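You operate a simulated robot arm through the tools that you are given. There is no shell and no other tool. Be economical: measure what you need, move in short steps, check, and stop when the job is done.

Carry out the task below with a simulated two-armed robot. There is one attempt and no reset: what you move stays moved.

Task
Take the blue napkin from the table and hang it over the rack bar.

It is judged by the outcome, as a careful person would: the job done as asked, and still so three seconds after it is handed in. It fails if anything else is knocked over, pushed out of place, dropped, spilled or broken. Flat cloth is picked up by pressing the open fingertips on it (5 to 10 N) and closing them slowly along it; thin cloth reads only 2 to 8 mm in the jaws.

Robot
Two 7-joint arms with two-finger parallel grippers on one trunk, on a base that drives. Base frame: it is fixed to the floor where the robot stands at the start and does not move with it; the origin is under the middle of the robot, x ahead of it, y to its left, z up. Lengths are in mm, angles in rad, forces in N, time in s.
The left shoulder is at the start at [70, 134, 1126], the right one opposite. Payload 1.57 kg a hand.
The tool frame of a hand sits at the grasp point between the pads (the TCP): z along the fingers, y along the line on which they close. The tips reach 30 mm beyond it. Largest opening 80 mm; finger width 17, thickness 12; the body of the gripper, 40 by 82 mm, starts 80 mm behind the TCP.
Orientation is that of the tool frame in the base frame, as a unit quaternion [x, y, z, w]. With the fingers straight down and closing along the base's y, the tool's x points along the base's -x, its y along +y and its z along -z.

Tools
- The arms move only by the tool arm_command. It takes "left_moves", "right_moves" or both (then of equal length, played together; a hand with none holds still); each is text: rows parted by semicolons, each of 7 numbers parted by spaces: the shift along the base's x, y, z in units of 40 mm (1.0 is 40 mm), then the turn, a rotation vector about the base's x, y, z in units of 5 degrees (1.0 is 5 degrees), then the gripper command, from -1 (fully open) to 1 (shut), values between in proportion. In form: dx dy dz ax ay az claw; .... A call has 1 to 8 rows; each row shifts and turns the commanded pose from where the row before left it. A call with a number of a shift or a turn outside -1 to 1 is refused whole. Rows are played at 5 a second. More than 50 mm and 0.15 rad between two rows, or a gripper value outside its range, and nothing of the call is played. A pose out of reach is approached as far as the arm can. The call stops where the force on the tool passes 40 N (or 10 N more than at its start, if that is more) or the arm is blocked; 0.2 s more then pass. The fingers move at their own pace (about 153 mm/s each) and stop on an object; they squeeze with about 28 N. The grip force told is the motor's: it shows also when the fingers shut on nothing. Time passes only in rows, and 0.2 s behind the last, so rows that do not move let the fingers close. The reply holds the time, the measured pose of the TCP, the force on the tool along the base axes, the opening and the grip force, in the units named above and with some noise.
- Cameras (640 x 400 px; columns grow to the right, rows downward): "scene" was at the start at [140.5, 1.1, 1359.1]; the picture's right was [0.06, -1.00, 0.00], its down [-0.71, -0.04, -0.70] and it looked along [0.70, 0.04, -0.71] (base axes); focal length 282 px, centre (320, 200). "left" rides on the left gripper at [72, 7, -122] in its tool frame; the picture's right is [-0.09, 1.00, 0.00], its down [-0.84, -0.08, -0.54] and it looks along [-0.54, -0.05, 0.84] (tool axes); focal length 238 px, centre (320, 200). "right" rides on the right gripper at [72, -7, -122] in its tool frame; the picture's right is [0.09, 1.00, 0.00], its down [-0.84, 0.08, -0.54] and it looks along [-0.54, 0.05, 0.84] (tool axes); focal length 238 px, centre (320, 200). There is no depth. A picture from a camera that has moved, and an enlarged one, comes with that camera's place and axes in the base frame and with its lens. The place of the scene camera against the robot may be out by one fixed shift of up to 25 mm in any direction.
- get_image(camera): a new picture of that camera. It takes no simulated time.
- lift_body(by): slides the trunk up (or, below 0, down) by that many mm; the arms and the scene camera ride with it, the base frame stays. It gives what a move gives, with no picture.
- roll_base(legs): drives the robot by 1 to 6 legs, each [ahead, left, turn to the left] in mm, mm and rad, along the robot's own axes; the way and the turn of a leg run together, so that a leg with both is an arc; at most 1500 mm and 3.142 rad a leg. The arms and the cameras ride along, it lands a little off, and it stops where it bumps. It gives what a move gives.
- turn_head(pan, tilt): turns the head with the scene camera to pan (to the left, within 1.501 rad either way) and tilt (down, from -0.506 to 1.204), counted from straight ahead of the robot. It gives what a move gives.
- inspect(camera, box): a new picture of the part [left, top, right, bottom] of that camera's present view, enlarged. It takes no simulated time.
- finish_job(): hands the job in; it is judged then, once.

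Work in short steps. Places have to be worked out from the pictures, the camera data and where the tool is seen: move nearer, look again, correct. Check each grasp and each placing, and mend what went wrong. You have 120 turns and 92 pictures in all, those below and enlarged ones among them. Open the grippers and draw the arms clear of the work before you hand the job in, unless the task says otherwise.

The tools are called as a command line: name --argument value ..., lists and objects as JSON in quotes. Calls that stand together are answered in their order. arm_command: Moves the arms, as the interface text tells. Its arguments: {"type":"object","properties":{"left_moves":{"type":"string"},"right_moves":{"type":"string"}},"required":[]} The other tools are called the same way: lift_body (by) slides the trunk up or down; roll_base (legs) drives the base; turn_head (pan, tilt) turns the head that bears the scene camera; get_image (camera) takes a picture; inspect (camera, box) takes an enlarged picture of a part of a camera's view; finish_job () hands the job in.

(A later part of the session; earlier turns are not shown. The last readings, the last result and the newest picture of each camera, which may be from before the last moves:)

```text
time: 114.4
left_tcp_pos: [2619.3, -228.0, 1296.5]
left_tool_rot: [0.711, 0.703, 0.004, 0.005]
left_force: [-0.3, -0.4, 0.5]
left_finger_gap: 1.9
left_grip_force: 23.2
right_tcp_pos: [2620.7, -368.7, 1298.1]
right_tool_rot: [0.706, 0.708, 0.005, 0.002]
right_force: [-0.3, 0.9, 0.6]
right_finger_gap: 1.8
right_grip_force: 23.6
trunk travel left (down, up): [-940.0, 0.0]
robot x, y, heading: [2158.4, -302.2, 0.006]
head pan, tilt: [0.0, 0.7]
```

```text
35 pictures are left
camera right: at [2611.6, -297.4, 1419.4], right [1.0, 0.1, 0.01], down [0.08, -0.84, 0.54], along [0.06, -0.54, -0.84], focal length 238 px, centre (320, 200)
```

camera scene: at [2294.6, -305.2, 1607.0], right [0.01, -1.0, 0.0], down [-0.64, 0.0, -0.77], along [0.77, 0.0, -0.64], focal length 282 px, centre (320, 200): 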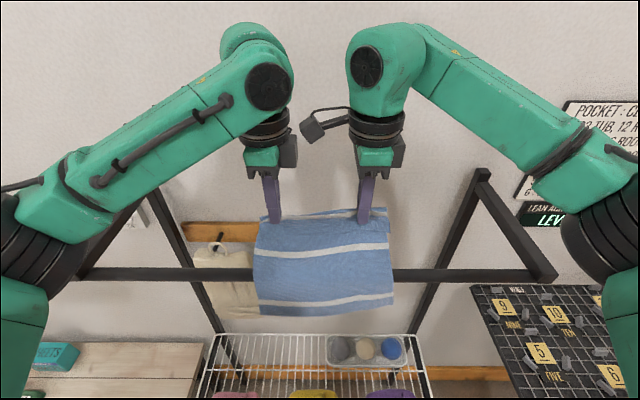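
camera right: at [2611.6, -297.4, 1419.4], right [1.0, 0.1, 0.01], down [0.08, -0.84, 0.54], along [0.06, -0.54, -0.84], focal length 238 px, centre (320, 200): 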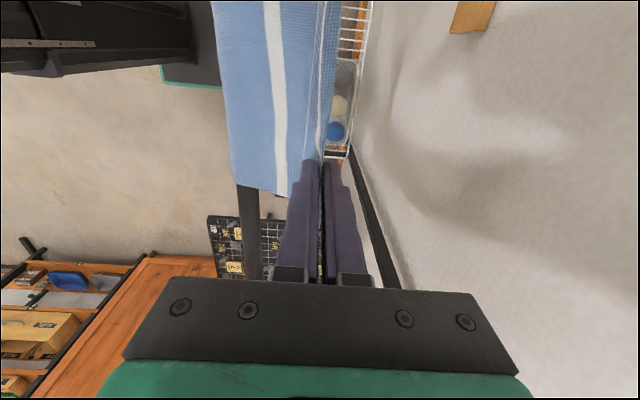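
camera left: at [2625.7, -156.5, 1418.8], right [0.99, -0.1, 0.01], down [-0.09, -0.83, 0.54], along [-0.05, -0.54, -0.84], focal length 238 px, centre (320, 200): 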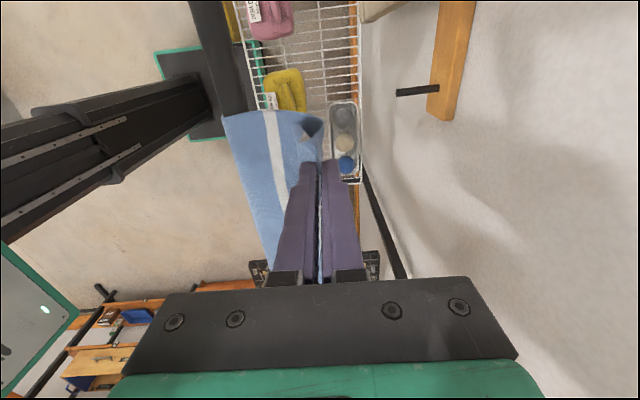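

About 105 mm hangs in front and ~80 mm plus tail behind: balanced. Lower the hands ~65 mm behind the bar so the release is gentle.

arm_command --left_moves "0 0 -0.4 0 0 0 1;0 0 -0.4 0 0 0 1;0 0 -0.4 0 0 0 1;0 0 -0.4 0 0 0 1;0 0 0 0 0 0 1" --right_moves "0 0 -0.4 0 0 0 1;0 0 -0.4 0 0 0 1;0 0 -0.4 0 0 0 1;0 0 -0.4 0 0 0 1;0 0 0 0 0 0 1"

get_image --camera "scene"

get_image --camera "left"

```text
time: 115.6
left_tcp_pos: [2623.5, -228.4, 1230.4]
left_tool_rot: [0.711, 0.703, 0.004, 0.004]
left_force: [-0.7, -0.3, 0.2]
left_finger_gap: 1.5
left_grip_force: 23.7
right_tcp_pos: [2624.9, -366.9, 1230.2]
right_tool_rot: [0.706, 0.708, 0.003, 0.0]
right_force: [-0.1, -0.2, -0.2]
right_finger_gap: 2.0
right_grip_force: 23.2
trunk travel left (down, up): [-940.0, 0.0]
robot x, y, heading: [2155.4, -302.2, -0.001]
head pan, tilt: [0.0, 0.7]
```

```text
34 pictures are left
camera scene: at [2299.5, -305.2, 1606.5], right [0.01, -1.0, 0.0], down [-0.64, 0.0, -0.77], along [0.77, 0.0, -0.64], focal length 282 px, centre (320, 200)
```

scene: 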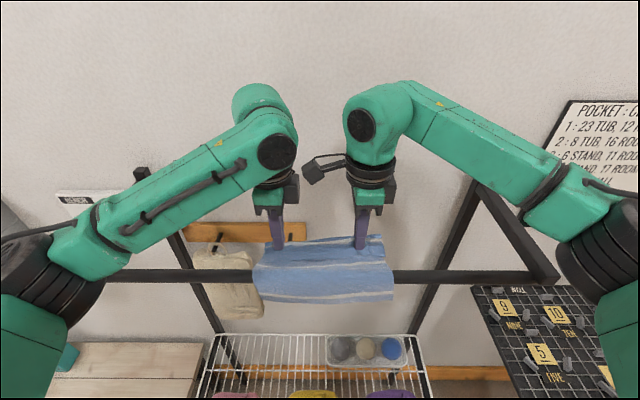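

```text
33 pictures are left
camera left: at [2630.2, -156.7, 1353.3], right [0.99, -0.1, 0.01], down [-0.09, -0.83, 0.54], along [-0.05, -0.54, -0.84], focal length 238 px, centre (320, 200)
```

left: 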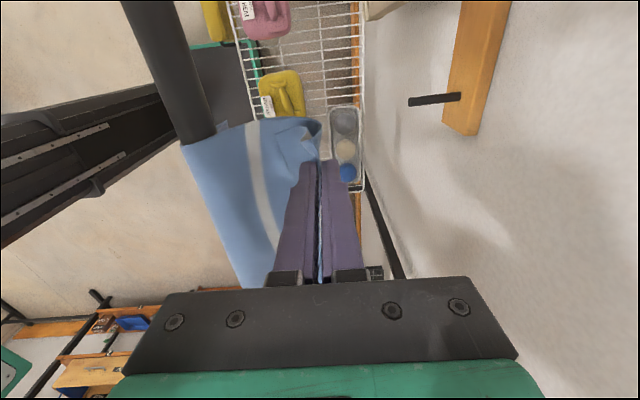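

Zoom in to judge how much hangs in front.

inspect --camera "scene" --box '[230, 200, 420, 330]'

get_image --camera "right"

```text
3.08 times, centred on (325, 265) of scene
camera zoom: at [2299.5, -305.2, 1606.5], right [0.01, -1.0, 0.0], down [-0.64, 0.0, -0.77], along [0.77, 0.0, -0.64], focal length 869 px, centre (305, 0)
```

zoom: 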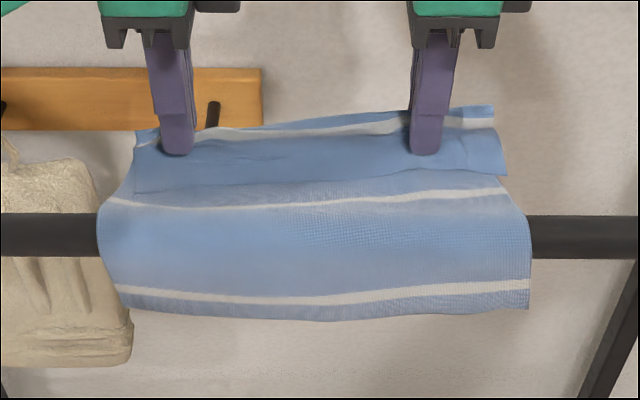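

```text
31 pictures are left
camera right: at [2616.7, -297.7, 1353.4], right [1.0, 0.1, 0.01], down [0.08, -0.84, 0.54], along [0.06, -0.54, -0.84], focal length 238 px, centre (320, 200)
```

right: 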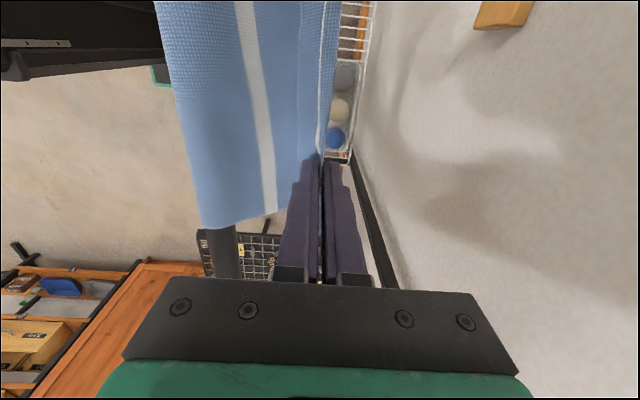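

The napkin's middle stripe sits right at the bar, so it's nearly balanced. Open the fingers slowly.

arm_command --left_moves "0 0 0 0 0 0 0.9;0 0 0 0 0 0 0.75;0 0 0 0 0 0 0.6;0 0 0 0 0 0 0.4;0 0 0 0 0 0 0.2;0 0 0 0 0 0 0.2;0 0 0 0 0 0 0.2" --right_moves "0 0 0 0 0 0 0.9;0 0 0 0 0 0 0.75;0 0 0 0 0 0 0.6;0 0 0 0 0 0 0.4;0 0 0 0 0 0 0.2;0 0 0 0 0 0 0.2;0 0 0 0 0 0 0.2"

get_image --camera "scene"

get_image --camera "left"

get_image --camera "right"

```text
time: 117.2
left_tcp_pos: [2623.9, -227.8, 1230.8]
left_tool_rot: [0.711, 0.703, 0.003, 0.004]
left_force: [0.1, -0.2, -0.6]
left_finger_gap: 32.0
left_grip_force: 0.0
right_tcp_pos: [2625.3, -368.0, 1230.3]
right_tool_rot: [0.706, 0.708, 0.003, 0.0]
right_force: [0.0, 0.1, 0.7]
right_finger_gap: 31.9
right_grip_force: 0.0
trunk travel left (down, up): [-940.0, 0.0]
robot x, y, heading: [2156.7, -299.8, 0.005]
head pan, tilt: [0.0, 0.7]
```

```text
30 pictures are left
camera scene: at [2300.3, -305.2, 1606.5], right [0.01, -1.0, 0.0], down [-0.64, 0.0, -0.76], along [0.76, 0.0, -0.64], focal length 282 px, centre (320, 200)
```

scene: 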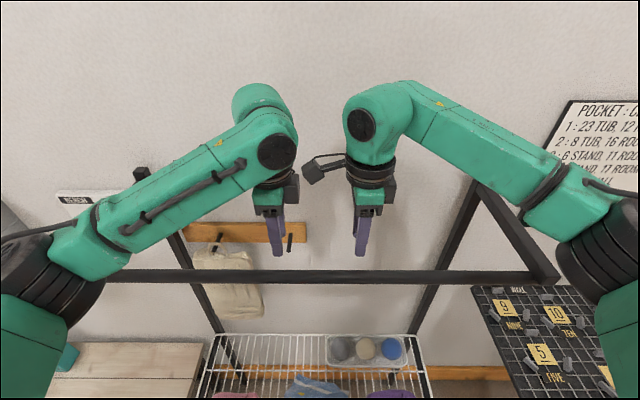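

```text
29 pictures are left
camera left: at [2630.8, -156.7, 1353.2], right [0.99, -0.1, 0.01], down [-0.09, -0.83, 0.54], along [-0.05, -0.54, -0.84], focal length 238 px, centre (320, 200)
```

left: 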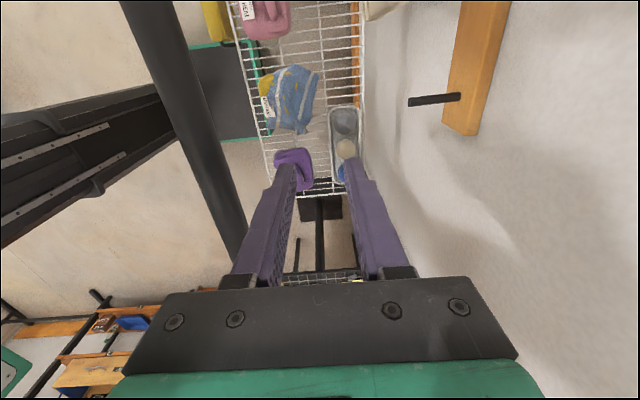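

```text
28 pictures are left
camera right: at [2617.4, -297.6, 1353.5], right [1.0, 0.1, 0.01], down [0.08, -0.84, 0.54], along [0.06, -0.54, -0.84], focal length 238 px, centre (320, 200)
```

right: 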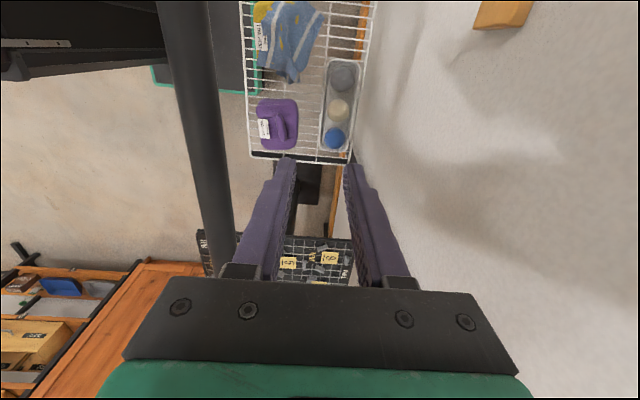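

It slid off behind and landed on the shelf items. Look closely before recovering; first lift the hands back clear of the bar.

arm_command --left_moves "0 0 0.8 0 0 0 0.2;0 0 0.8 0 0 0 0.2;0 0 0.8 0 0 0 0.2;0 0 0.4 0 0 0 0.2;0 0 0 0 0 0 0.2" --right_moves "0 0 0.8 0 0 0 0.2;0 0 0.8 0 0 0 0.2;0 0 0.8 0 0 0 0.2;0 0 0.4 0 0 0 0.2;0 0 0 0 0 0 0.2"

roll_base --legs '[[-420, 0, 0]]'

turn_head --pan 0 --tilt 0.75

inspect --camera "scene" --box '[180, 140, 460, 340]'

```text
time: 118.4
left_tcp_pos: [2623.4, -228.0, 1342.9]
left_tool_rot: [0.71, 0.704, 0.002, 0.003]
left_force: [-0.1, 0.7, 0.7]
left_finger_gap: 32.2
left_grip_force: 0.1
right_tcp_pos: [2625.3, -367.6, 1342.7]
right_tool_rot: [0.707, 0.708, 0.003, 0.0]
right_force: [-0.1, -0.6, 0.1]
right_finger_gap: 32.0
right_grip_force: 0.0
trunk travel left (down, up): [-940.0, 0.0]
robot x, y, heading: [2157.4, -305.1, 0.008]
head pan, tilt: [0.0, 0.7]
```

```text
time: 121.0
left_tcp_pos: [2203.7, -229.9, 1341.1]
left_tool_rot: [0.711, 0.703, 0.0, 0.003]
left_force: [-0.1, -1.4, 0.3]
left_finger_gap: 32.0
left_grip_force: 0.0
right_tcp_pos: [2205.8, -368.7, 1340.8]
right_tool_rot: [0.706, 0.708, 0.003, 0.0]
right_force: [0.4, -0.3, -0.3]
right_finger_gap: 32.0
right_grip_force: 0.0
trunk travel left (down, up): [-940.0, 0.0]
robot x, y, heading: [1731.0, -305.3, 0.003]
head pan, tilt: [0.0, 0.7]
```

```text
time: 121.6
left_tcp_pos: [2203.3, -230.1, 1342.1]
left_tool_rot: [0.71, 0.704, 0.003, 0.003]
left_force: [0.3, 0.6, -0.5]
left_finger_gap: 32.0
left_grip_force: 0.0
right_tcp_pos: [2203.9, -370.9, 1342.7]
right_tool_rot: [0.707, 0.707, 0.003, 0.001]
right_force: [-0.1, 0.2, 0.1]
right_finger_gap: 32.1
right_grip_force: 0.2
trunk travel left (down, up): [-940.0, 0.0]
robot x, y, heading: [1736.7, -305.3, 0.004]
head pan, tilt: [0.0, 0.75]
```

```text
2.00 times, centred on (320, 240) of scene
camera zoom: at [1877.7, -307.2, 1602.1], right [0.0, -1.0, 0.0], down [-0.68, 0.0, -0.73], along [0.73, 0.0, -0.68], focal length 565 px, centre (320, 120)
```

zoom: 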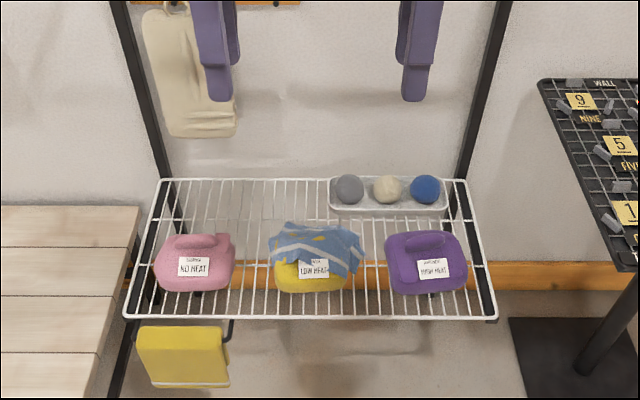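

The napkin lies crumpled on the yellow block; nothing else moved. I'll retract the arms, lower the trunk, and pick it with one hand. Fold arms first.

arm_command --left_moves "-0.5 0 0 0 0 0 -0.25;-0.5 0 0 0 0 0 -0.25;0 0 0 0 0 0 -0.25;0 0 0 0 0 0 -0.25;0 0 0 0 0 0 -0.25;0 0 0 0 0 0 -0.25" --right_moves "-0.8 -0.4 0 0 0 0 1;-0.8 -0.4 0 0 0 0 1;-0.8 -0.4 0 0 0 0 1;-0.8 -0.4 0 0 0 0 1;-0.8 -0.4 0 0 0 0 1;-0.6 -0.4 0 0 0 0 1"

lift_body --by -400

turn_head --pan 0 --tilt 0.55

get_image --camera "scene"

```text
time: 123.0
left_tcp_pos: [2159.0, -232.2, 1343.8]
left_tool_rot: [0.711, 0.704, 0.003, 0.003]
left_force: [-0.3, 0.4, 0.0]
left_finger_gap: 49.9
left_grip_force: 0.0
right_tcp_pos: [2016.1, -466.3, 1342.8]
right_tool_rot: [0.706, 0.708, 0.003, 0.001]
right_force: [1.1, 0.2, -0.9]
right_finger_gap: 0.0
right_grip_force: 21.3
trunk travel left (down, up): [-940.0, 0.0]
robot x, y, heading: [1736.4, -303.3, 0.008]
head pan, tilt: [0.0, 0.75]
```

```text
time: 126.9
left_tcp_pos: [2160.2, -230.6, 943.7]
left_tool_rot: [0.711, 0.704, 0.003, 0.004]
left_force: [0.3, 0.2, -0.5]
left_finger_gap: 50.2
left_grip_force: 0.0
right_tcp_pos: [2017.4, -465.7, 942.8]
right_tool_rot: [0.706, 0.708, 0.002, 0.001]
right_force: [-0.1, -0.9, -0.2]
right_finger_gap: 0.1
right_grip_force: 21.3
trunk travel left (down, up): [-540.0, 400.0]
robot x, y, heading: [1730.7, -301.6, 0.002]
head pan, tilt: [0.0, 0.75]
```

```text
time: 127.6
left_tcp_pos: [2161.0, -231.8, 941.4]
left_tool_rot: [0.71, 0.704, 0.002, 0.004]
left_force: [-0.4, 0.1, 0.5]
left_finger_gap: 50.0
left_grip_force: 0.0
right_tcp_pos: [2016.7, -466.1, 943.2]
right_tool_rot: [0.706, 0.708, 0.004, 0.001]
right_force: [0.7, -0.1, -0.7]
right_finger_gap: 0.0
right_grip_force: 21.5
trunk travel left (down, up): [-540.0, 400.0]
robot x, y, heading: [1735.2, -305.3, 0.003]
head pan, tilt: [0.0, 0.55]
```

```text
26 pictures are left
camera scene: at [1883.0, -307.2, 1219.5], right [0.0, -1.0, 0.0], down [-0.52, 0.0, -0.85], along [0.85, 0.0, -0.52], focal length 282 px, centre (320, 200)
```

scene: 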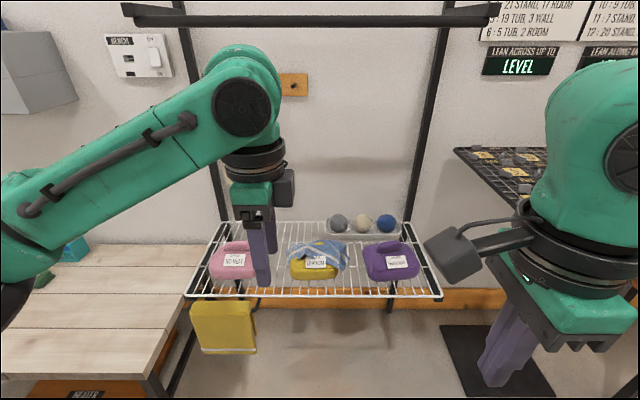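

Lower another 100, shift right 75 and drive forward 295 so the left hand is above the napkin, then look down through its camera.

lift_body --by -100

roll_base --legs '[[0, -75, 0], [270, 0, 0]]'

get_image --camera "left"

get_image --camera "scene"

```text
time: 128.9
left_tcp_pos: [2161.4, -231.4, 842.1]
left_tool_rot: [0.711, 0.704, 0.003, 0.004]
left_force: [-0.2, 0.8, 0.6]
left_finger_gap: 50.1
left_grip_force: 0.1
right_tcp_pos: [2017.6, -465.3, 842.8]
right_tool_rot: [0.707, 0.707, 0.003, 0.0]
right_force: [0.3, -0.4, 0.7]
right_finger_gap: 0.0
right_grip_force: 21.3
trunk travel left (down, up): [-440.0, 500.0]
robot x, y, heading: [1733.1, -307.7, 0.005]
head pan, tilt: [0.0, 0.55]
```

```text
time: 131.5
left_tcp_pos: [2434.1, -303.7, 843.1]
left_tool_rot: [0.71, 0.704, 0.002, 0.003]
left_force: [0.4, 0.6, 0.1]
left_finger_gap: 50.0
left_grip_force: 0.0
right_tcp_pos: [2289.5, -538.9, 842.7]
right_tool_rot: [0.706, 0.708, 0.004, 0.001]
right_force: [-0.2, -0.2, -0.8]
right_finger_gap: 0.0
right_grip_force: 21.0
trunk travel left (down, up): [-440.0, 500.0]
robot x, y, heading: [2001.5, -378.4, -0.001]
head pan, tilt: [0.0, 0.55]
```

```text
25 pictures are left
camera left: at [2440.1, -232.7, 964.4], right [0.99, -0.1, 0.01], down [-0.09, -0.83, 0.54], along [-0.05, -0.54, -0.84], focal length 238 px, centre (320, 200)
```

left: 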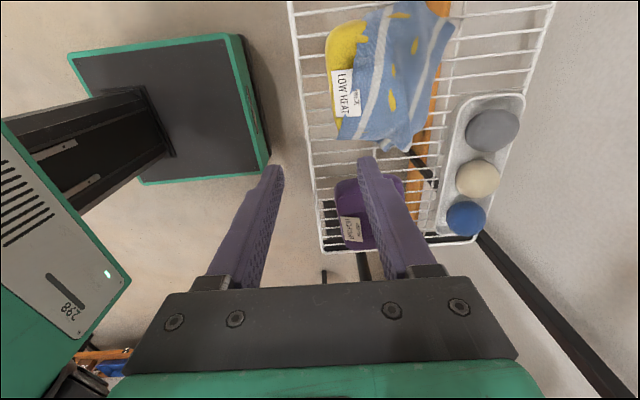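

```text
24 pictures are left
camera scene: at [2155.3, -381.0, 1119.5], right [0.01, -1.0, 0.0], down [-0.52, 0.0, -0.85], along [0.85, 0.0, -0.52], focal length 282 px, centre (320, 200)
```

scene: 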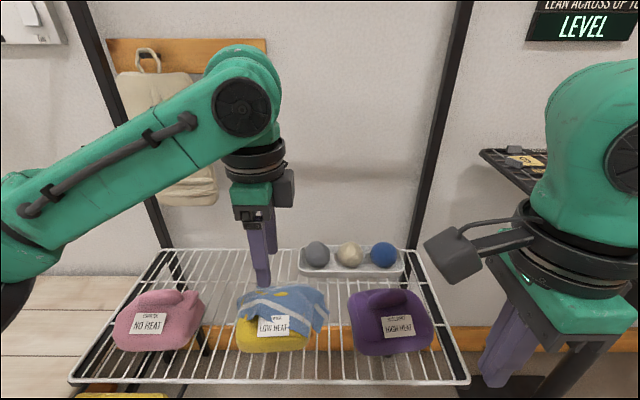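

Zoom into the left view to choose a pinch point on the cloth.

inspect --camera "left" --box '[300, 0, 480, 170]'

inspect --camera "scene" --box '[210, 260, 350, 370]'

```text
2.35 times, centred on (390, 85) of left
camera zoom: at [2440.1, -232.7, 964.4], right [0.99, -0.1, 0.01], down [-0.09, -0.83, 0.54], along [-0.05, -0.54, -0.84], focal length 561 px, centre (155, 471)
```

zoom: 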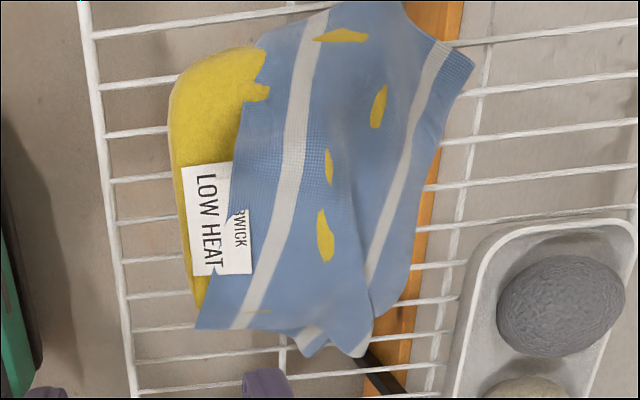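

```text
3.64 times, centred on (280, 315) of scene
camera zoom: at [2155.3, -381.0, 1119.5], right [0.01, -1.0, 0.0], down [-0.52, 0.0, -0.85], along [0.85, 0.0, -0.52], focal length 1027 px, centre (466, -218)
```

zoom: 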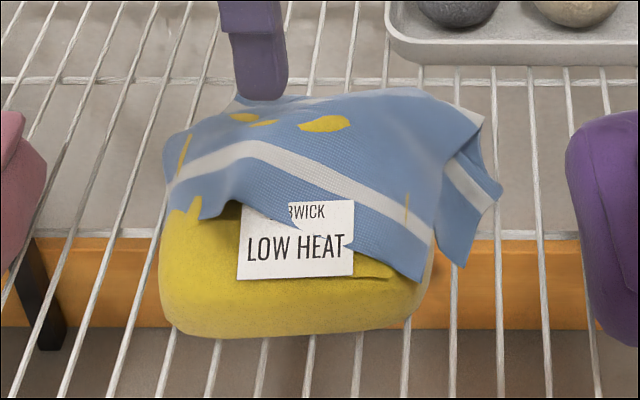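

A free flap overhangs the block's right side. I bring the left hand, fully open, just above/right of that flap and look again.

roll_base --legs '[[60, 0, 0]]'

arm_command --left_moves "0.3 -0.7 -0.4 0 0 0 -1;0.3 -0.7 -0.4 0 0 0 -1;0 -0.2 -0.5 0 0 0 -1;0 0 -0.5 0 0 0 -1;0 0 0 0 0 0 -1"

get_image --camera "left"

inspect --camera "scene" --box '[180, 230, 400, 400]'

```text
time: 132.5
left_tcp_pos: [2492.3, -303.6, 842.9]
left_tool_rot: [0.71, 0.704, 0.002, 0.003]
left_force: [-0.2, 0.2, 0.8]
left_finger_gap: 49.9
left_grip_force: 0.1
right_tcp_pos: [2349.1, -538.0, 843.2]
right_tool_rot: [0.706, 0.708, 0.003, 0.0]
right_force: [0.1, -0.3, 0.3]
right_finger_gap: 0.0
right_grip_force: 21.1
trunk travel left (down, up): [-440.0, 500.0]
robot x, y, heading: [2064.7, -374.2, 0.006]
head pan, tilt: [0.0, 0.55]
```

```text
time: 133.7
left_tcp_pos: [2515.6, -368.2, 771.6]
left_tool_rot: [0.71, 0.704, 0.003, 0.004]
left_force: [0.7, 0.0, -1.0]
left_finger_gap: 80.1
left_grip_force: 0.0
right_tcp_pos: [2350.1, -539.1, 843.2]
right_tool_rot: [0.706, 0.709, 0.004, 0.0]
right_force: [0.7, 0.2, 0.0]
right_finger_gap: 0.0
right_grip_force: 20.9
trunk travel left (down, up): [-440.0, 500.0]
robot x, y, heading: [2062.5, -379.9, 0.005]
head pan, tilt: [0.0, 0.55]
```

```text
21 pictures are left
camera left: at [2523.7, -297.5, 893.4], right [0.99, -0.1, 0.01], down [-0.09, -0.83, 0.54], along [-0.05, -0.54, -0.84], focal length 238 px, centre (320, 200)
```

left: 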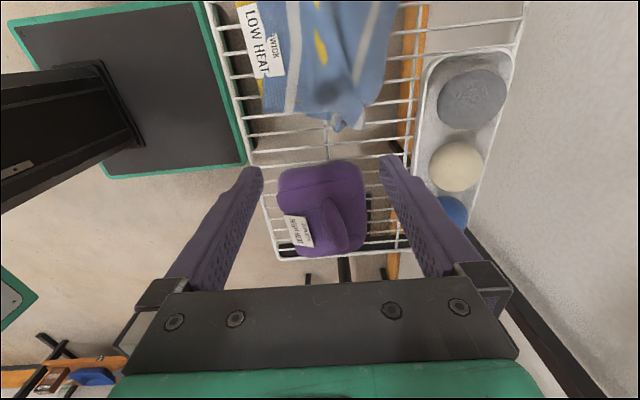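

```text
2.35 times, centred on (290, 315) of scene
camera zoom: at [2214.4, -380.7, 1119.6], right [0.01, -1.0, 0.0], down [-0.52, 0.0, -0.85], along [0.85, 0.0, -0.52], focal length 664 px, centre (391, -71)
```

zoom: 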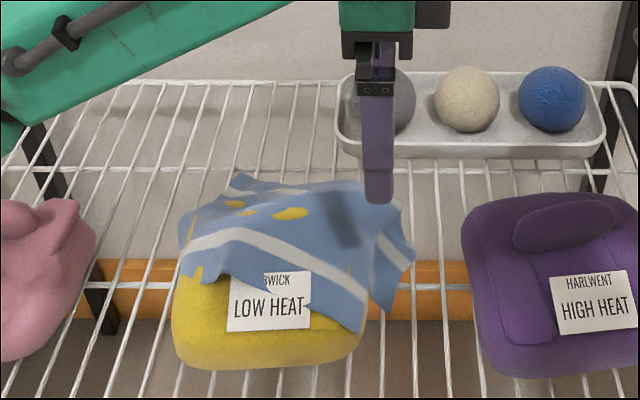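

The flap's free end is at about x 2490–2545, y −350…−378, right between the open fingers. Lower ~112 mm beside the block, then gather it by closing.

arm_command --left_moves "0 0 -0.7 0 0 0 -1;0 0.05 -0.7 0 0 0 -1;0 0 -0.6 0 0 0 -1;0 0 -0.4 0 0 0 -1;0 0 -0.4 0 0 0 -1;0 0 0 0 0 0 -1"

inspect --camera "scene" --box '[180, 230, 400, 400]'

get_image --camera "left"

```text
time: 135.1
left_tcp_pos: [2517.1, -366.0, 659.1]
left_tool_rot: [0.71, 0.704, 0.002, 0.003]
left_force: [0.4, -0.1, -0.8]
left_finger_gap: 80.3
left_grip_force: 0.1
right_tcp_pos: [2349.2, -539.2, 843.2]
right_tool_rot: [0.706, 0.709, 0.003, 0.0]
right_force: [-0.4, -0.1, 0.3]
right_finger_gap: 0.0
right_grip_force: 21.0
trunk travel left (down, up): [-440.0, 500.0]
robot x, y, heading: [2064.3, -378.7, 0.004]
head pan, tilt: [0.0, 0.55]
```

```text
2.35 times, centred on (290, 315) of scene
camera zoom: at [2214.5, -380.7, 1119.6], right [0.01, -1.0, 0.0], down [-0.52, 0.0, -0.85], along [0.85, 0.0, -0.52], focal length 664 px, centre (391, -71)
```

zoom: 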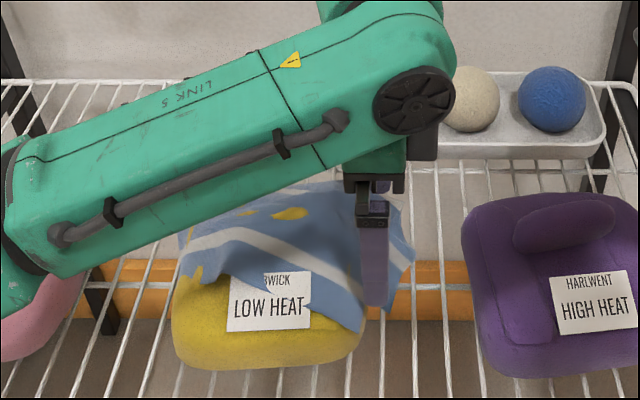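

```text
18 pictures are left
camera left: at [2523.3, -294.3, 780.7], right [0.99, -0.1, 0.01], down [-0.09, -0.83, 0.54], along [-0.05, -0.54, -0.84], focal length 238 px, centre (320, 200)
```

left: 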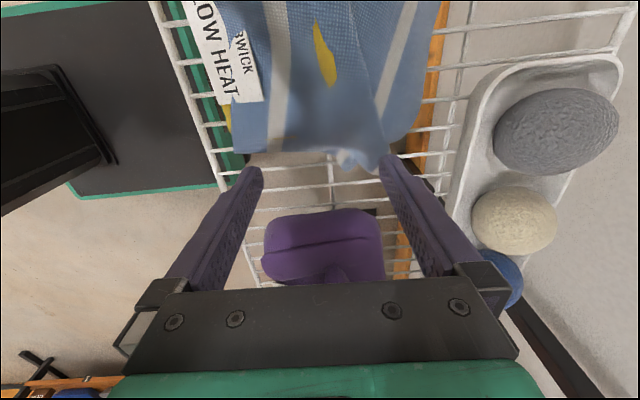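

The flap tip just enters between the fingers. Shift slightly (+12 x, +7 y) and close slowly.

arm_command --left_moves "0.3 0.17 0 0 0 0 -1;0 0 0 0 0 0 -0.7;0 0 0 0 0 0 -0.4;0 0 0 0 0 0 -0.1;0 0 0 0 0 0 0.2;0 0 0 0 0 0 0.5;0 0 0 0 0 0 0.8;0 0 0 0 0 0 1"

arm_command --left_moves "0 0 0 0 0 0 1;0 0 0.2 0 0 0 1;0 0 0 0 0 0 1"

get_image --camera "left"

```text
time: 136.9
left_tcp_pos: [2529.0, -357.6, 659.3]
left_tool_rot: [0.71, 0.704, 0.002, 0.003]
left_force: [0.3, -1.1, 0.4]
left_finger_gap: 0.0
left_grip_force: 21.0
right_tcp_pos: [2348.9, -539.1, 843.5]
right_tool_rot: [0.706, 0.708, 0.003, 0.001]
right_force: [0.0, 0.5, -1.4]
right_finger_gap: 0.2
right_grip_force: 21.2
trunk travel left (down, up): [-440.0, 500.0]
robot x, y, heading: [2066.8, -375.6, 0.003]
head pan, tilt: [0.0, 0.55]
```

```text
time: 137.7
left_tcp_pos: [2527.8, -358.0, 667.2]
left_tool_rot: [0.71, 0.704, 0.003, 0.004]
left_force: [0.0, -0.2, 0.5]
left_finger_gap: 0.0
left_grip_force: 21.1
right_tcp_pos: [2348.1, -539.6, 842.0]
right_tool_rot: [0.706, 0.708, 0.004, 0.001]
right_force: [0.1, -0.2, 0.2]
right_finger_gap: 0.0
right_grip_force: 21.6
trunk travel left (down, up): [-440.0, 500.0]
robot x, y, heading: [2063.4, -376.0, 0.006]
head pan, tilt: [0.0, 0.55]
```

```text
17 pictures are left
camera left: at [2535.3, -287.1, 788.8], right [0.99, -0.1, 0.01], down [-0.09, -0.83, 0.54], along [-0.05, -0.54, -0.84], focal length 238 px, centre (320, 200)
```

left: 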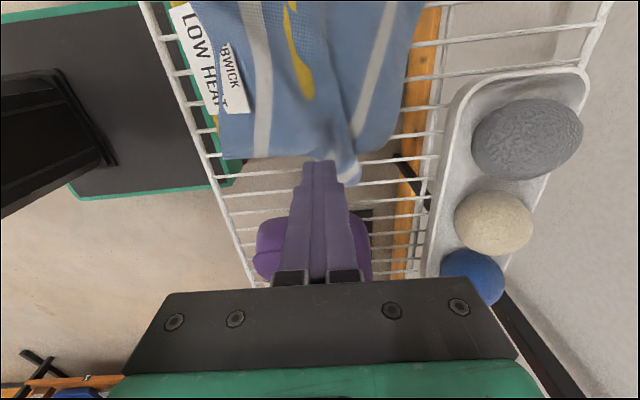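

Missed: the tongue of cloth sits a bit further in (+y) and +x. Raise, open to 60, shift to x≈2543, y≈−347, and lower gently again.

arm_command --left_moves "0 0 0.9 0 0 0 1;0.4 0.28 0 0 0 0 -0.5;0 0 0 0 0 0 -0.5;0 0 -0.4 0 0 0 -0.5;0 0 -0.3 0 0 0 -0.5;0 0 -0.2 0 0 0 -0.5;0 0 -0.1 0 0 0 -0.5;0 0 0 0 0 0 -0.5"

get_image --camera "left"

```text
time: 139.5
left_tcp_pos: [2544.2, -347.2, 662.3]
left_tool_rot: [0.71, 0.704, 0.003, 0.003]
left_force: [-0.9, -0.1, 0.1]
left_finger_gap: 60.1
left_grip_force: 0.0
right_tcp_pos: [2349.2, -538.9, 843.0]
right_tool_rot: [0.706, 0.709, 0.003, 0.001]
right_force: [-0.1, -0.2, -0.8]
right_finger_gap: 0.0
right_grip_force: 21.2
trunk travel left (down, up): [-440.0, 500.0]
robot x, y, heading: [2063.6, -378.9, 0.004]
head pan, tilt: [0.0, 0.55]
```

```text
16 pictures are left
camera left: at [2551.7, -275.7, 784.4], right [0.99, -0.1, 0.01], down [-0.09, -0.83, 0.54], along [-0.05, -0.54, -0.84], focal length 238 px, centre (320, 200)
```

left: 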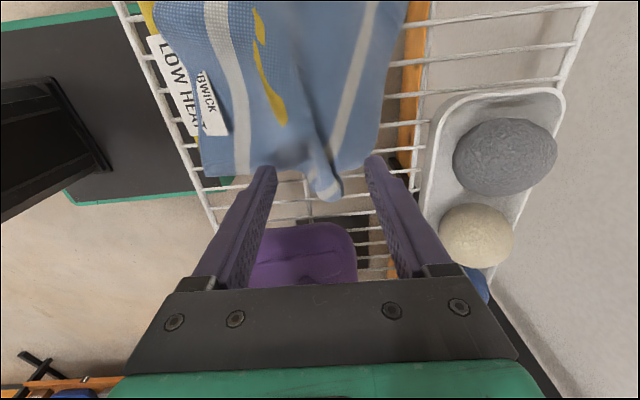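

The tongue of cloth now lies well between the fingers with no contact force. Close slowly.

arm_command --left_moves "0 0 0 0 0 0 -0.3;0 0 0 0 0 0 -0.1;0 0 0 0 0 0 0.1;0 0 0 0 0 0 0.3;0 0 0 0 0 0 0.5;0 0 0 0 0 0 0.75;0 0 0 0 0 0 1;0 0 0 0 0 0 1"

```text
time: 141.3
left_tcp_pos: [2545.3, -347.6, 661.4]
left_tool_rot: [0.71, 0.704, 0.002, 0.003]
left_force: [0.8, -0.1, -0.2]
left_finger_gap: 1.6
left_grip_force: 23.6
right_tcp_pos: [2349.8, -538.8, 843.6]
right_tool_rot: [0.706, 0.708, 0.003, 0.001]
right_force: [-0.2, 0.8, -0.2]
right_finger_gap: 0.0
right_grip_force: 21.4
trunk travel left (down, up): [-440.0, 500.0]
robot x, y, heading: [2066.1, -380.7, 0.006]
head pan, tilt: [0.0, 0.55]
```

Gap 1.6 mm with grip: it holds cloth. Lift slowly straight up ~160 mm and check.

arm_command --left_moves "0 0 0.3 0 0 0 1;0 0 0.4 0 0 0 1;0 0 0.5 0 0 0 1;0 0 0.6 0 0 0 1;0 0 0.7 0 0 0 1;0 0 0.7 0 0 0 1;0 0 0.7 0 0 0 1;0 0 0 0 0 0 1"

get_image --camera "scene"

```text
time: 143.1
left_tcp_pos: [2545.1, -347.9, 818.1]
left_tool_rot: [0.71, 0.704, 0.003, 0.003]
left_force: [1.0, 0.7, 1.1]
left_finger_gap: 2.1
left_grip_force: 23.6
right_tcp_pos: [2349.3, -538.4, 842.2]
right_tool_rot: [0.706, 0.708, 0.002, 0.001]
right_force: [0.1, 0.6, 0.1]
right_finger_gap: 0.0
right_grip_force: 21.1
trunk travel left (down, up): [-440.0, 500.0]
robot x, y, heading: [2068.4, -377.3, 0.009]
head pan, tilt: [0.0, 0.55]
```

```text
15 pictures are left
camera scene: at [2214.9, -380.6, 1119.5], right [0.01, -1.0, 0.0], down [-0.52, 0.0, -0.85], along [0.85, 0.0, -0.52], focal length 282 px, centre (320, 200)
```

scene: 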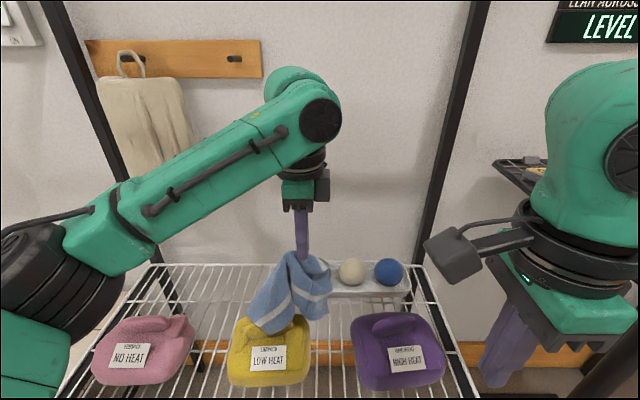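

It is held, with the hem still brushing the yellow block. Lift 50 mm more, then back away with the hand clear of the bar overhead.

arm_command --left_moves "0 0 0.6 0 0 0 1;0 0 0.7 0 0 0 1;0 0 0 0 0 0 1"

roll_base --legs '[[-420, 0, 0]]'

lift_body --by 500

turn_head --pan 0 --tilt 0.6

get_image --camera "scene"

```text
time: 143.9
left_tcp_pos: [2544.4, -347.6, 869.9]
left_tool_rot: [0.71, 0.704, 0.003, 0.003]
left_force: [0.7, -0.3, -0.6]
left_finger_gap: 1.9
left_grip_force: 23.3
right_tcp_pos: [2349.8, -538.7, 841.2]
right_tool_rot: [0.706, 0.708, 0.003, 0.0]
right_force: [-0.7, 0.8, 0.0]
right_finger_gap: 0.0
right_grip_force: 20.6
trunk travel left (down, up): [-440.0, 500.0]
robot x, y, heading: [2067.4, -378.6, 0.004]
head pan, tilt: [0.0, 0.55]
```

```text
time: 146.5
left_tcp_pos: [2120.2, -349.5, 871.0]
left_tool_rot: [0.71, 0.704, 0.002, 0.003]
left_force: [-0.1, -1.1, -1.2]
left_finger_gap: 2.2
left_grip_force: 23.9
right_tcp_pos: [1925.8, -540.7, 842.8]
right_tool_rot: [0.705, 0.709, 0.004, 0.0]
right_force: [0.5, -0.7, -0.7]
right_finger_gap: 0.0
right_grip_force: 21.7
trunk travel left (down, up): [-440.0, 500.0]
robot x, y, heading: [1642.7, -380.5, 0.009]
head pan, tilt: [0.0, 0.55]
```

```text
refused: 500 is not a number from -400 to 400
```

```text
time: 147.1
left_tcp_pos: [2120.1, -349.9, 871.0]
left_tool_rot: [0.71, 0.705, 0.002, 0.004]
left_force: [-0.7, 0.4, 1.0]
left_finger_gap: 1.9
left_grip_force: 23.9
right_tcp_pos: [1926.3, -540.7, 842.6]
right_tool_rot: [0.706, 0.708, 0.003, 0.0]
right_force: [-0.2, -0.3, 0.8]
right_finger_gap: 0.3
right_grip_force: 21.5
trunk travel left (down, up): [-440.0, 500.0]
robot x, y, heading: [1641.5, -380.1, 0.011]
head pan, tilt: [0.0, 0.6]
```

```text
14 pictures are left
camera scene: at [1790.0, -383.1, 1115.1], right [0.01, -1.0, 0.0], down [-0.56, 0.0, -0.83], along [0.83, 0.01, -0.56], focal length 282 px, centre (320, 200)
```

scene: 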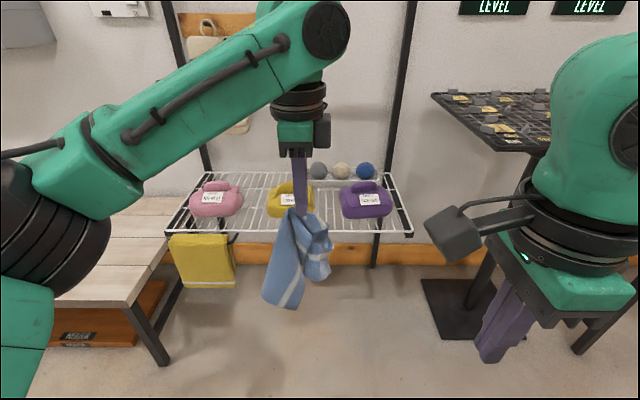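

The shelf items are all in place. The napkin hangs from near its middle; if I bring the grip ~90 mm past the bar and take it straight down behind, half of it stays in front, with no drop at release. Raise the trunk and reset the reach.

lift_body --by 400

lift_body --by 100

arm_command --left_moves "-0.6 0 -0.5 0 0 0 1;-0.6 0 -0.5 0 0 0 1;0 0 -0.5 0 0 0 1;0 0 -0.5 0 0 0 1;0 0 0 0 0 0 1"

inspect --camera "scene" --box '[200, 130, 420, 330]'

```text
time: 150.9
left_tcp_pos: [2120.5, -350.0, 1269.9]
left_tool_rot: [0.709, 0.705, 0.002, 0.003]
left_force: [-0.2, 0.2, 0.4]
left_finger_gap: 1.9
left_grip_force: 23.8
right_tcp_pos: [1925.5, -540.6, 1243.4]
right_tool_rot: [0.705, 0.709, 0.003, 0.0]
right_force: [0.3, -0.2, 0.4]
right_finger_gap: 0.2
right_grip_force: 21.5
trunk travel left (down, up): [-840.0, 100.0]
robot x, y, heading: [1642.9, -385.6, 0.006]
head pan, tilt: [0.0, 0.6]
```

```text
time: 152.2
left_tcp_pos: [2121.5, -350.3, 1369.2]
left_tool_rot: [0.71, 0.705, 0.003, 0.004]
left_force: [0.3, -0.1, -0.2]
left_finger_gap: 2.1
left_grip_force: 23.7
right_tcp_pos: [1926.0, -541.6, 1343.3]
right_tool_rot: [0.705, 0.709, 0.004, 0.001]
right_force: [0.1, -0.1, 0.3]
right_finger_gap: 0.1
right_grip_force: 21.3
trunk travel left (down, up): [-940.0, 0.0]
robot x, y, heading: [1640.8, -379.7, 0.005]
head pan, tilt: [0.0, 0.6]
```

```text
time: 153.4
left_tcp_pos: [2072.1, -349.2, 1290.0]
left_tool_rot: [0.71, 0.705, 0.002, 0.004]
left_force: [0.1, -1.1, -0.1]
left_finger_gap: 2.0
left_grip_force: 23.9
right_tcp_pos: [1925.5, -541.9, 1344.3]
right_tool_rot: [0.705, 0.709, 0.003, 0.0]
right_force: [0.5, 0.1, 0.1]
right_finger_gap: 0.0
right_grip_force: 21.4
trunk travel left (down, up): [-940.0, 0.0]
robot x, y, heading: [1638.1, -378.6, 0.005]
head pan, tilt: [0.0, 0.6]
```

```text
2.00 times, centred on (310, 230) of scene
camera zoom: at [1789.4, -382.7, 1615.2], right [0.01, -1.0, 0.0], down [-0.56, 0.0, -0.83], along [0.83, 0.01, -0.56], focal length 565 px, centre (340, 140)
```

zoom: 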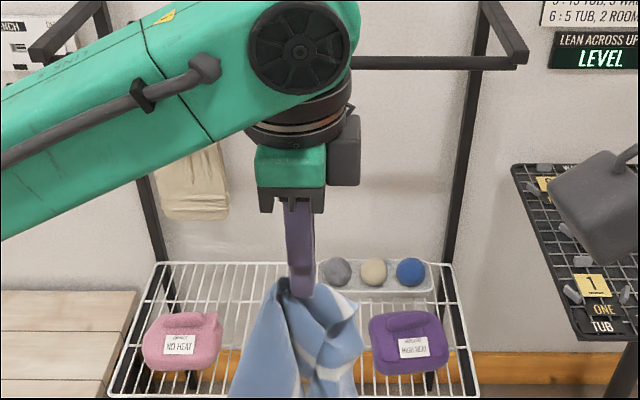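

Longest tail ≈230 mm, others ≈150; I aim for ~105 mm behind the bar. Drive forward with the tips ~25 mm above the bar top.

roll_base --legs '[[400, 0, 0]]'

roll_base --legs '[[140, 0, 0]]'

get_image --camera "left"

get_image --camera "scene"

```text
time: 155.9
left_tcp_pos: [2471.4, -347.6, 1292.0]
left_tool_rot: [0.711, 0.704, 0.002, 0.004]
left_force: [-0.1, 0.0, -0.5]
left_finger_gap: 2.0
left_grip_force: 23.4
right_tcp_pos: [2324.5, -539.9, 1343.6]
right_tool_rot: [0.706, 0.709, 0.004, 0.002]
right_force: [-0.1, -0.4, -0.1]
right_finger_gap: 0.0
right_grip_force: 21.6
trunk travel left (down, up): [-940.0, 0.0]
robot x, y, heading: [2043.5, -377.8, 0.009]
head pan, tilt: [0.0, 0.6]
```

```text
time: 157.3
left_tcp_pos: [2609.8, -348.3, 1294.0]
left_tool_rot: [0.711, 0.703, 0.003, 0.005]
left_force: [-0.5, 0.6, 0.1]
left_finger_gap: 2.4
left_grip_force: 23.8
right_tcp_pos: [2463.0, -539.1, 1345.3]
right_tool_rot: [0.707, 0.708, 0.006, 0.003]
right_force: [-0.2, 0.1, 0.0]
right_finger_gap: 0.0
right_grip_force: 21.2
trunk travel left (down, up): [-940.0, 0.0]
robot x, y, heading: [2184.7, -375.0, 0.001]
head pan, tilt: [0.0, 0.6]
```

```text
12 pictures are left
camera left: at [2616.2, -276.5, 1414.5], right [0.99, -0.1, 0.01], down [-0.09, -0.83, 0.54], along [-0.05, -0.54, -0.84], focal length 238 px, centre (320, 200)
```

left: 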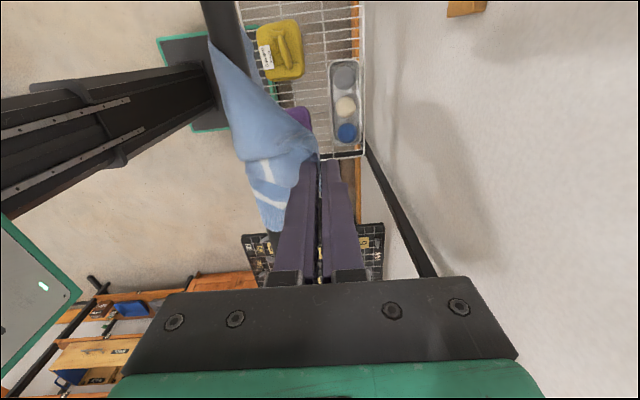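

```text
11 pictures are left
camera scene: at [2325.4, -380.5, 1615.6], right [0.0, -1.0, 0.0], down [-0.56, 0.0, -0.83], along [0.83, 0.0, -0.56], focal length 282 px, centre (320, 200)
```

scene: 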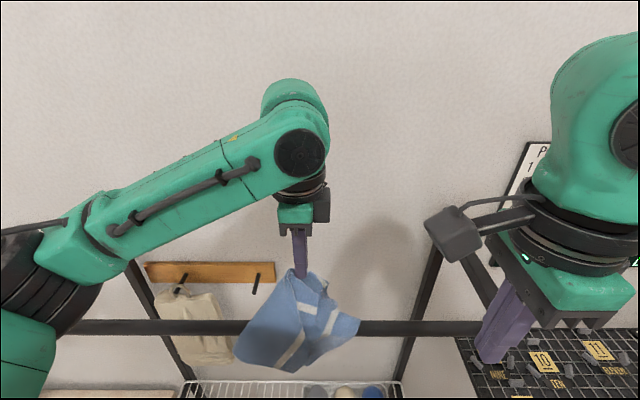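

Draped nicely over the bar. Lower the hand straight down behind the bar (~115 mm), drawing the back half taut.

arm_command --left_moves "0.15 0 -0.4 0 0 0 1;0 0 -0.5 0 0 0 1;0 0 -0.5 0 0 0 1;0 0 -0.5 0 0 0 1;0 0 -0.5 0 0 0 1;0 0 -0.4 0 0 0 1;0 0 0 0 0 0 1"

inspect --camera "scene" --box '[180, 200, 440, 400]'

get_image --camera "left"

```text
time: 158.9
left_tcp_pos: [2621.4, -348.7, 1179.0]
left_tool_rot: [0.711, 0.703, 0.003, 0.004]
left_force: [-0.1, -0.7, -0.1]
left_finger_gap: 1.9
left_grip_force: 23.0
right_tcp_pos: [2467.1, -539.5, 1343.9]
right_tool_rot: [0.707, 0.708, 0.004, 0.0]
right_force: [0.6, -0.3, -0.7]
right_finger_gap: 0.1
right_grip_force: 21.7
trunk travel left (down, up): [-940.0, 0.0]
robot x, y, heading: [2182.4, -378.2, 0.006]
head pan, tilt: [0.0, 0.6]
```

```text
2.00 times, centred on (310, 300) of scene
camera zoom: at [2331.4, -380.6, 1615.0], right [0.0, -1.0, 0.0], down [-0.57, 0.0, -0.82], along [0.82, 0.0, -0.57], focal length 565 px, centre (340, 0)
```

zoom: 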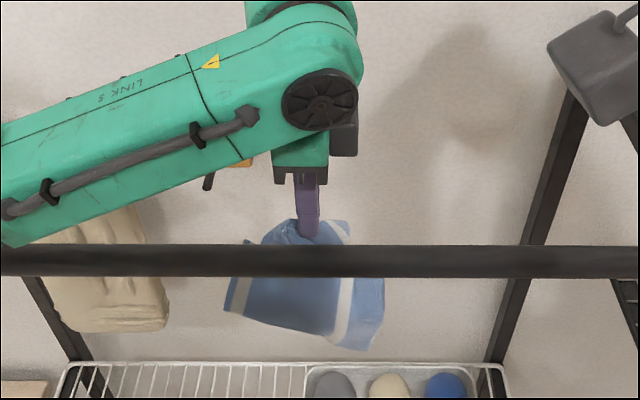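

```text
9 pictures are left
camera left: at [2628.1, -277.2, 1300.7], right [0.99, -0.1, 0.01], down [-0.09, -0.83, 0.54], along [-0.05, -0.54, -0.84], focal length 238 px, centre (320, 200)
```

left: 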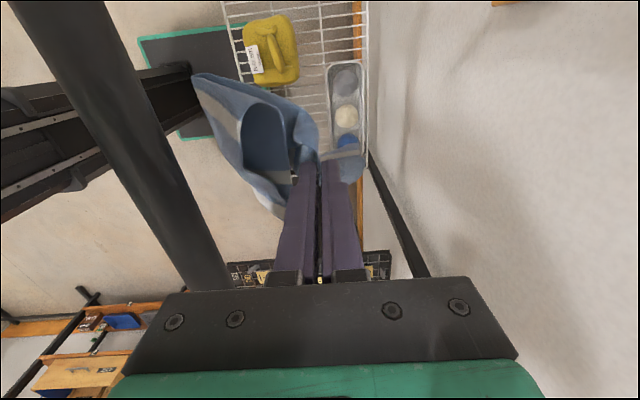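

The napkin slid off the back while lowering, but it's still in hand: the bar is slippery and I passed too much cloth. New plan: keep only ~60 mm behind, and pin the cloth on the bar with the right hand while the left releases. Raise, back off, and turn the right wrist back so the hands fit side by side.

arm_command --left_moves "0 0 0.7 0 0 0 1;0 0 0.7 0 0 0 1;0 0 0.7 0 0 0 1;0 0 0.8 0 0 0 1;0 0 0.6 0 0 0 1;0 0 0 0 0 0 1"

roll_base --legs '[[-210, 0, 0]]'

arm_command --left_moves "0 0 -0.3 0 0 0 1;0 0 -0.3 0 0 0 1;0 0 0 0 0 0 1;0 0 0 0 0 0 1;0 0 0 0 0 0 1;0 0 0 0 0 0 1;0 0 0 0 0 0 1;0 0 0 0 0 0 1" --right_moves "0 0 0.1 0 0 1 1;0 0 0.1 0 0 1 1;0 0 0.1 0 0 1 1;0 0 0 0 0 1 1;0 0 0 0 0 1 1;0 0 0 0 0 1 1;0 0 0 0 0 1 1;0 0 0 0 0 1 1"

arm_command --right_moves "0 0 0 0 0 1 1;0 0 0 0 0 1 1;0 0 0 0 0 1 1;0 0 0 0 0 1 1;0 0 0 0 0 1 1;0 0 0 0 0 1 1;0 0 0 0 0 1 1;0 0 0 0 0 1 1"

get_image --camera "scene"

```text
time: 160.3
left_tcp_pos: [2620.3, -347.9, 1318.8]
left_tool_rot: [0.712, 0.703, 0.003, 0.004]
left_force: [0.4, 0.1, -0.9]
left_finger_gap: 2.0
left_grip_force: 24.2
right_tcp_pos: [2467.8, -540.4, 1342.8]
right_tool_rot: [0.707, 0.708, 0.003, 0.001]
right_force: [0.3, -1.0, -0.1]
right_finger_gap: 0.0
right_grip_force: 21.3
trunk travel left (down, up): [-940.0, 0.0]
robot x, y, heading: [2185.3, -375.3, 0.003]
head pan, tilt: [0.0, 0.6]
```

```text
time: 161.9
left_tcp_pos: [2411.9, -346.2, 1317.2]
left_tool_rot: [0.711, 0.704, 0.0, 0.002]
left_force: [0.8, -0.4, 0.6]
left_finger_gap: 1.7
left_grip_force: 23.2
right_tcp_pos: [2261.2, -539.3, 1342.2]
right_tool_rot: [0.706, 0.708, 0.003, -0.001]
right_force: [0.4, -0.4, 0.7]
right_finger_gap: 0.0
right_grip_force: 21.1
trunk travel left (down, up): [-940.0, 0.0]
robot x, y, heading: [1969.9, -380.8, 0.006]
head pan, tilt: [0.0, 0.6]
```

```text
time: 163.7
left_tcp_pos: [2408.6, -347.3, 1294.4]
left_tool_rot: [0.711, 0.703, 0.003, 0.004]
left_force: [-0.5, 0.2, -0.1]
left_finger_gap: 1.5
left_grip_force: 23.3
right_tcp_pos: [2254.6, -538.2, 1355.8]
right_tool_rot: [0.421, 0.907, 0.004, 0.0]
right_force: [-1.0, 0.4, 0.2]
right_finger_gap: 0.0
right_grip_force: 21.3
trunk travel left (down, up): [-940.0, 0.0]
robot x, y, heading: [1970.1, -379.8, 0.003]
head pan, tilt: [0.0, 0.6]
```

```text
time: 165.5
left_tcp_pos: [2407.3, -348.0, 1294.8]
left_tool_rot: [0.711, 0.704, 0.003, 0.003]
left_force: [-0.5, -0.3, -0.7]
left_finger_gap: 1.8
left_grip_force: 23.6
right_tcp_pos: [2254.5, -539.6, 1354.3]
right_tool_rot: [0.085, 0.996, 0.003, -0.001]
right_force: [0.6, -0.5, -0.1]
right_finger_gap: 0.1
right_grip_force: 21.3
trunk travel left (down, up): [-940.0, 0.0]
robot x, y, heading: [1969.4, -377.8, 0.001]
head pan, tilt: [0.0, 0.6]
```

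```text
8 pictures are left
camera scene: at [2118.8, -381.3, 1615.1], right [0.01, -1.0, 0.0], down [-0.57, 0.0, -0.82], along [0.82, 0.0, -0.57], focal length 282 px, centre (320, 200)
```

scene: 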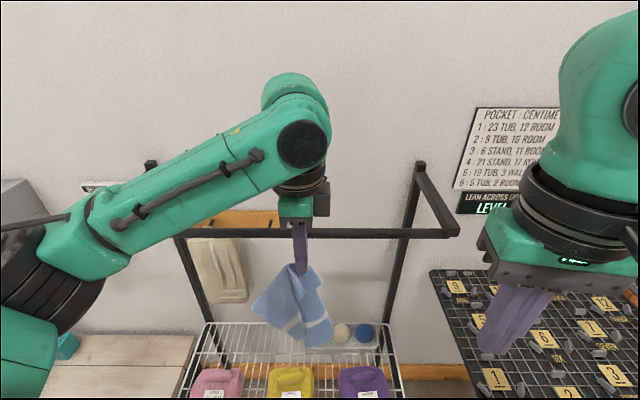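

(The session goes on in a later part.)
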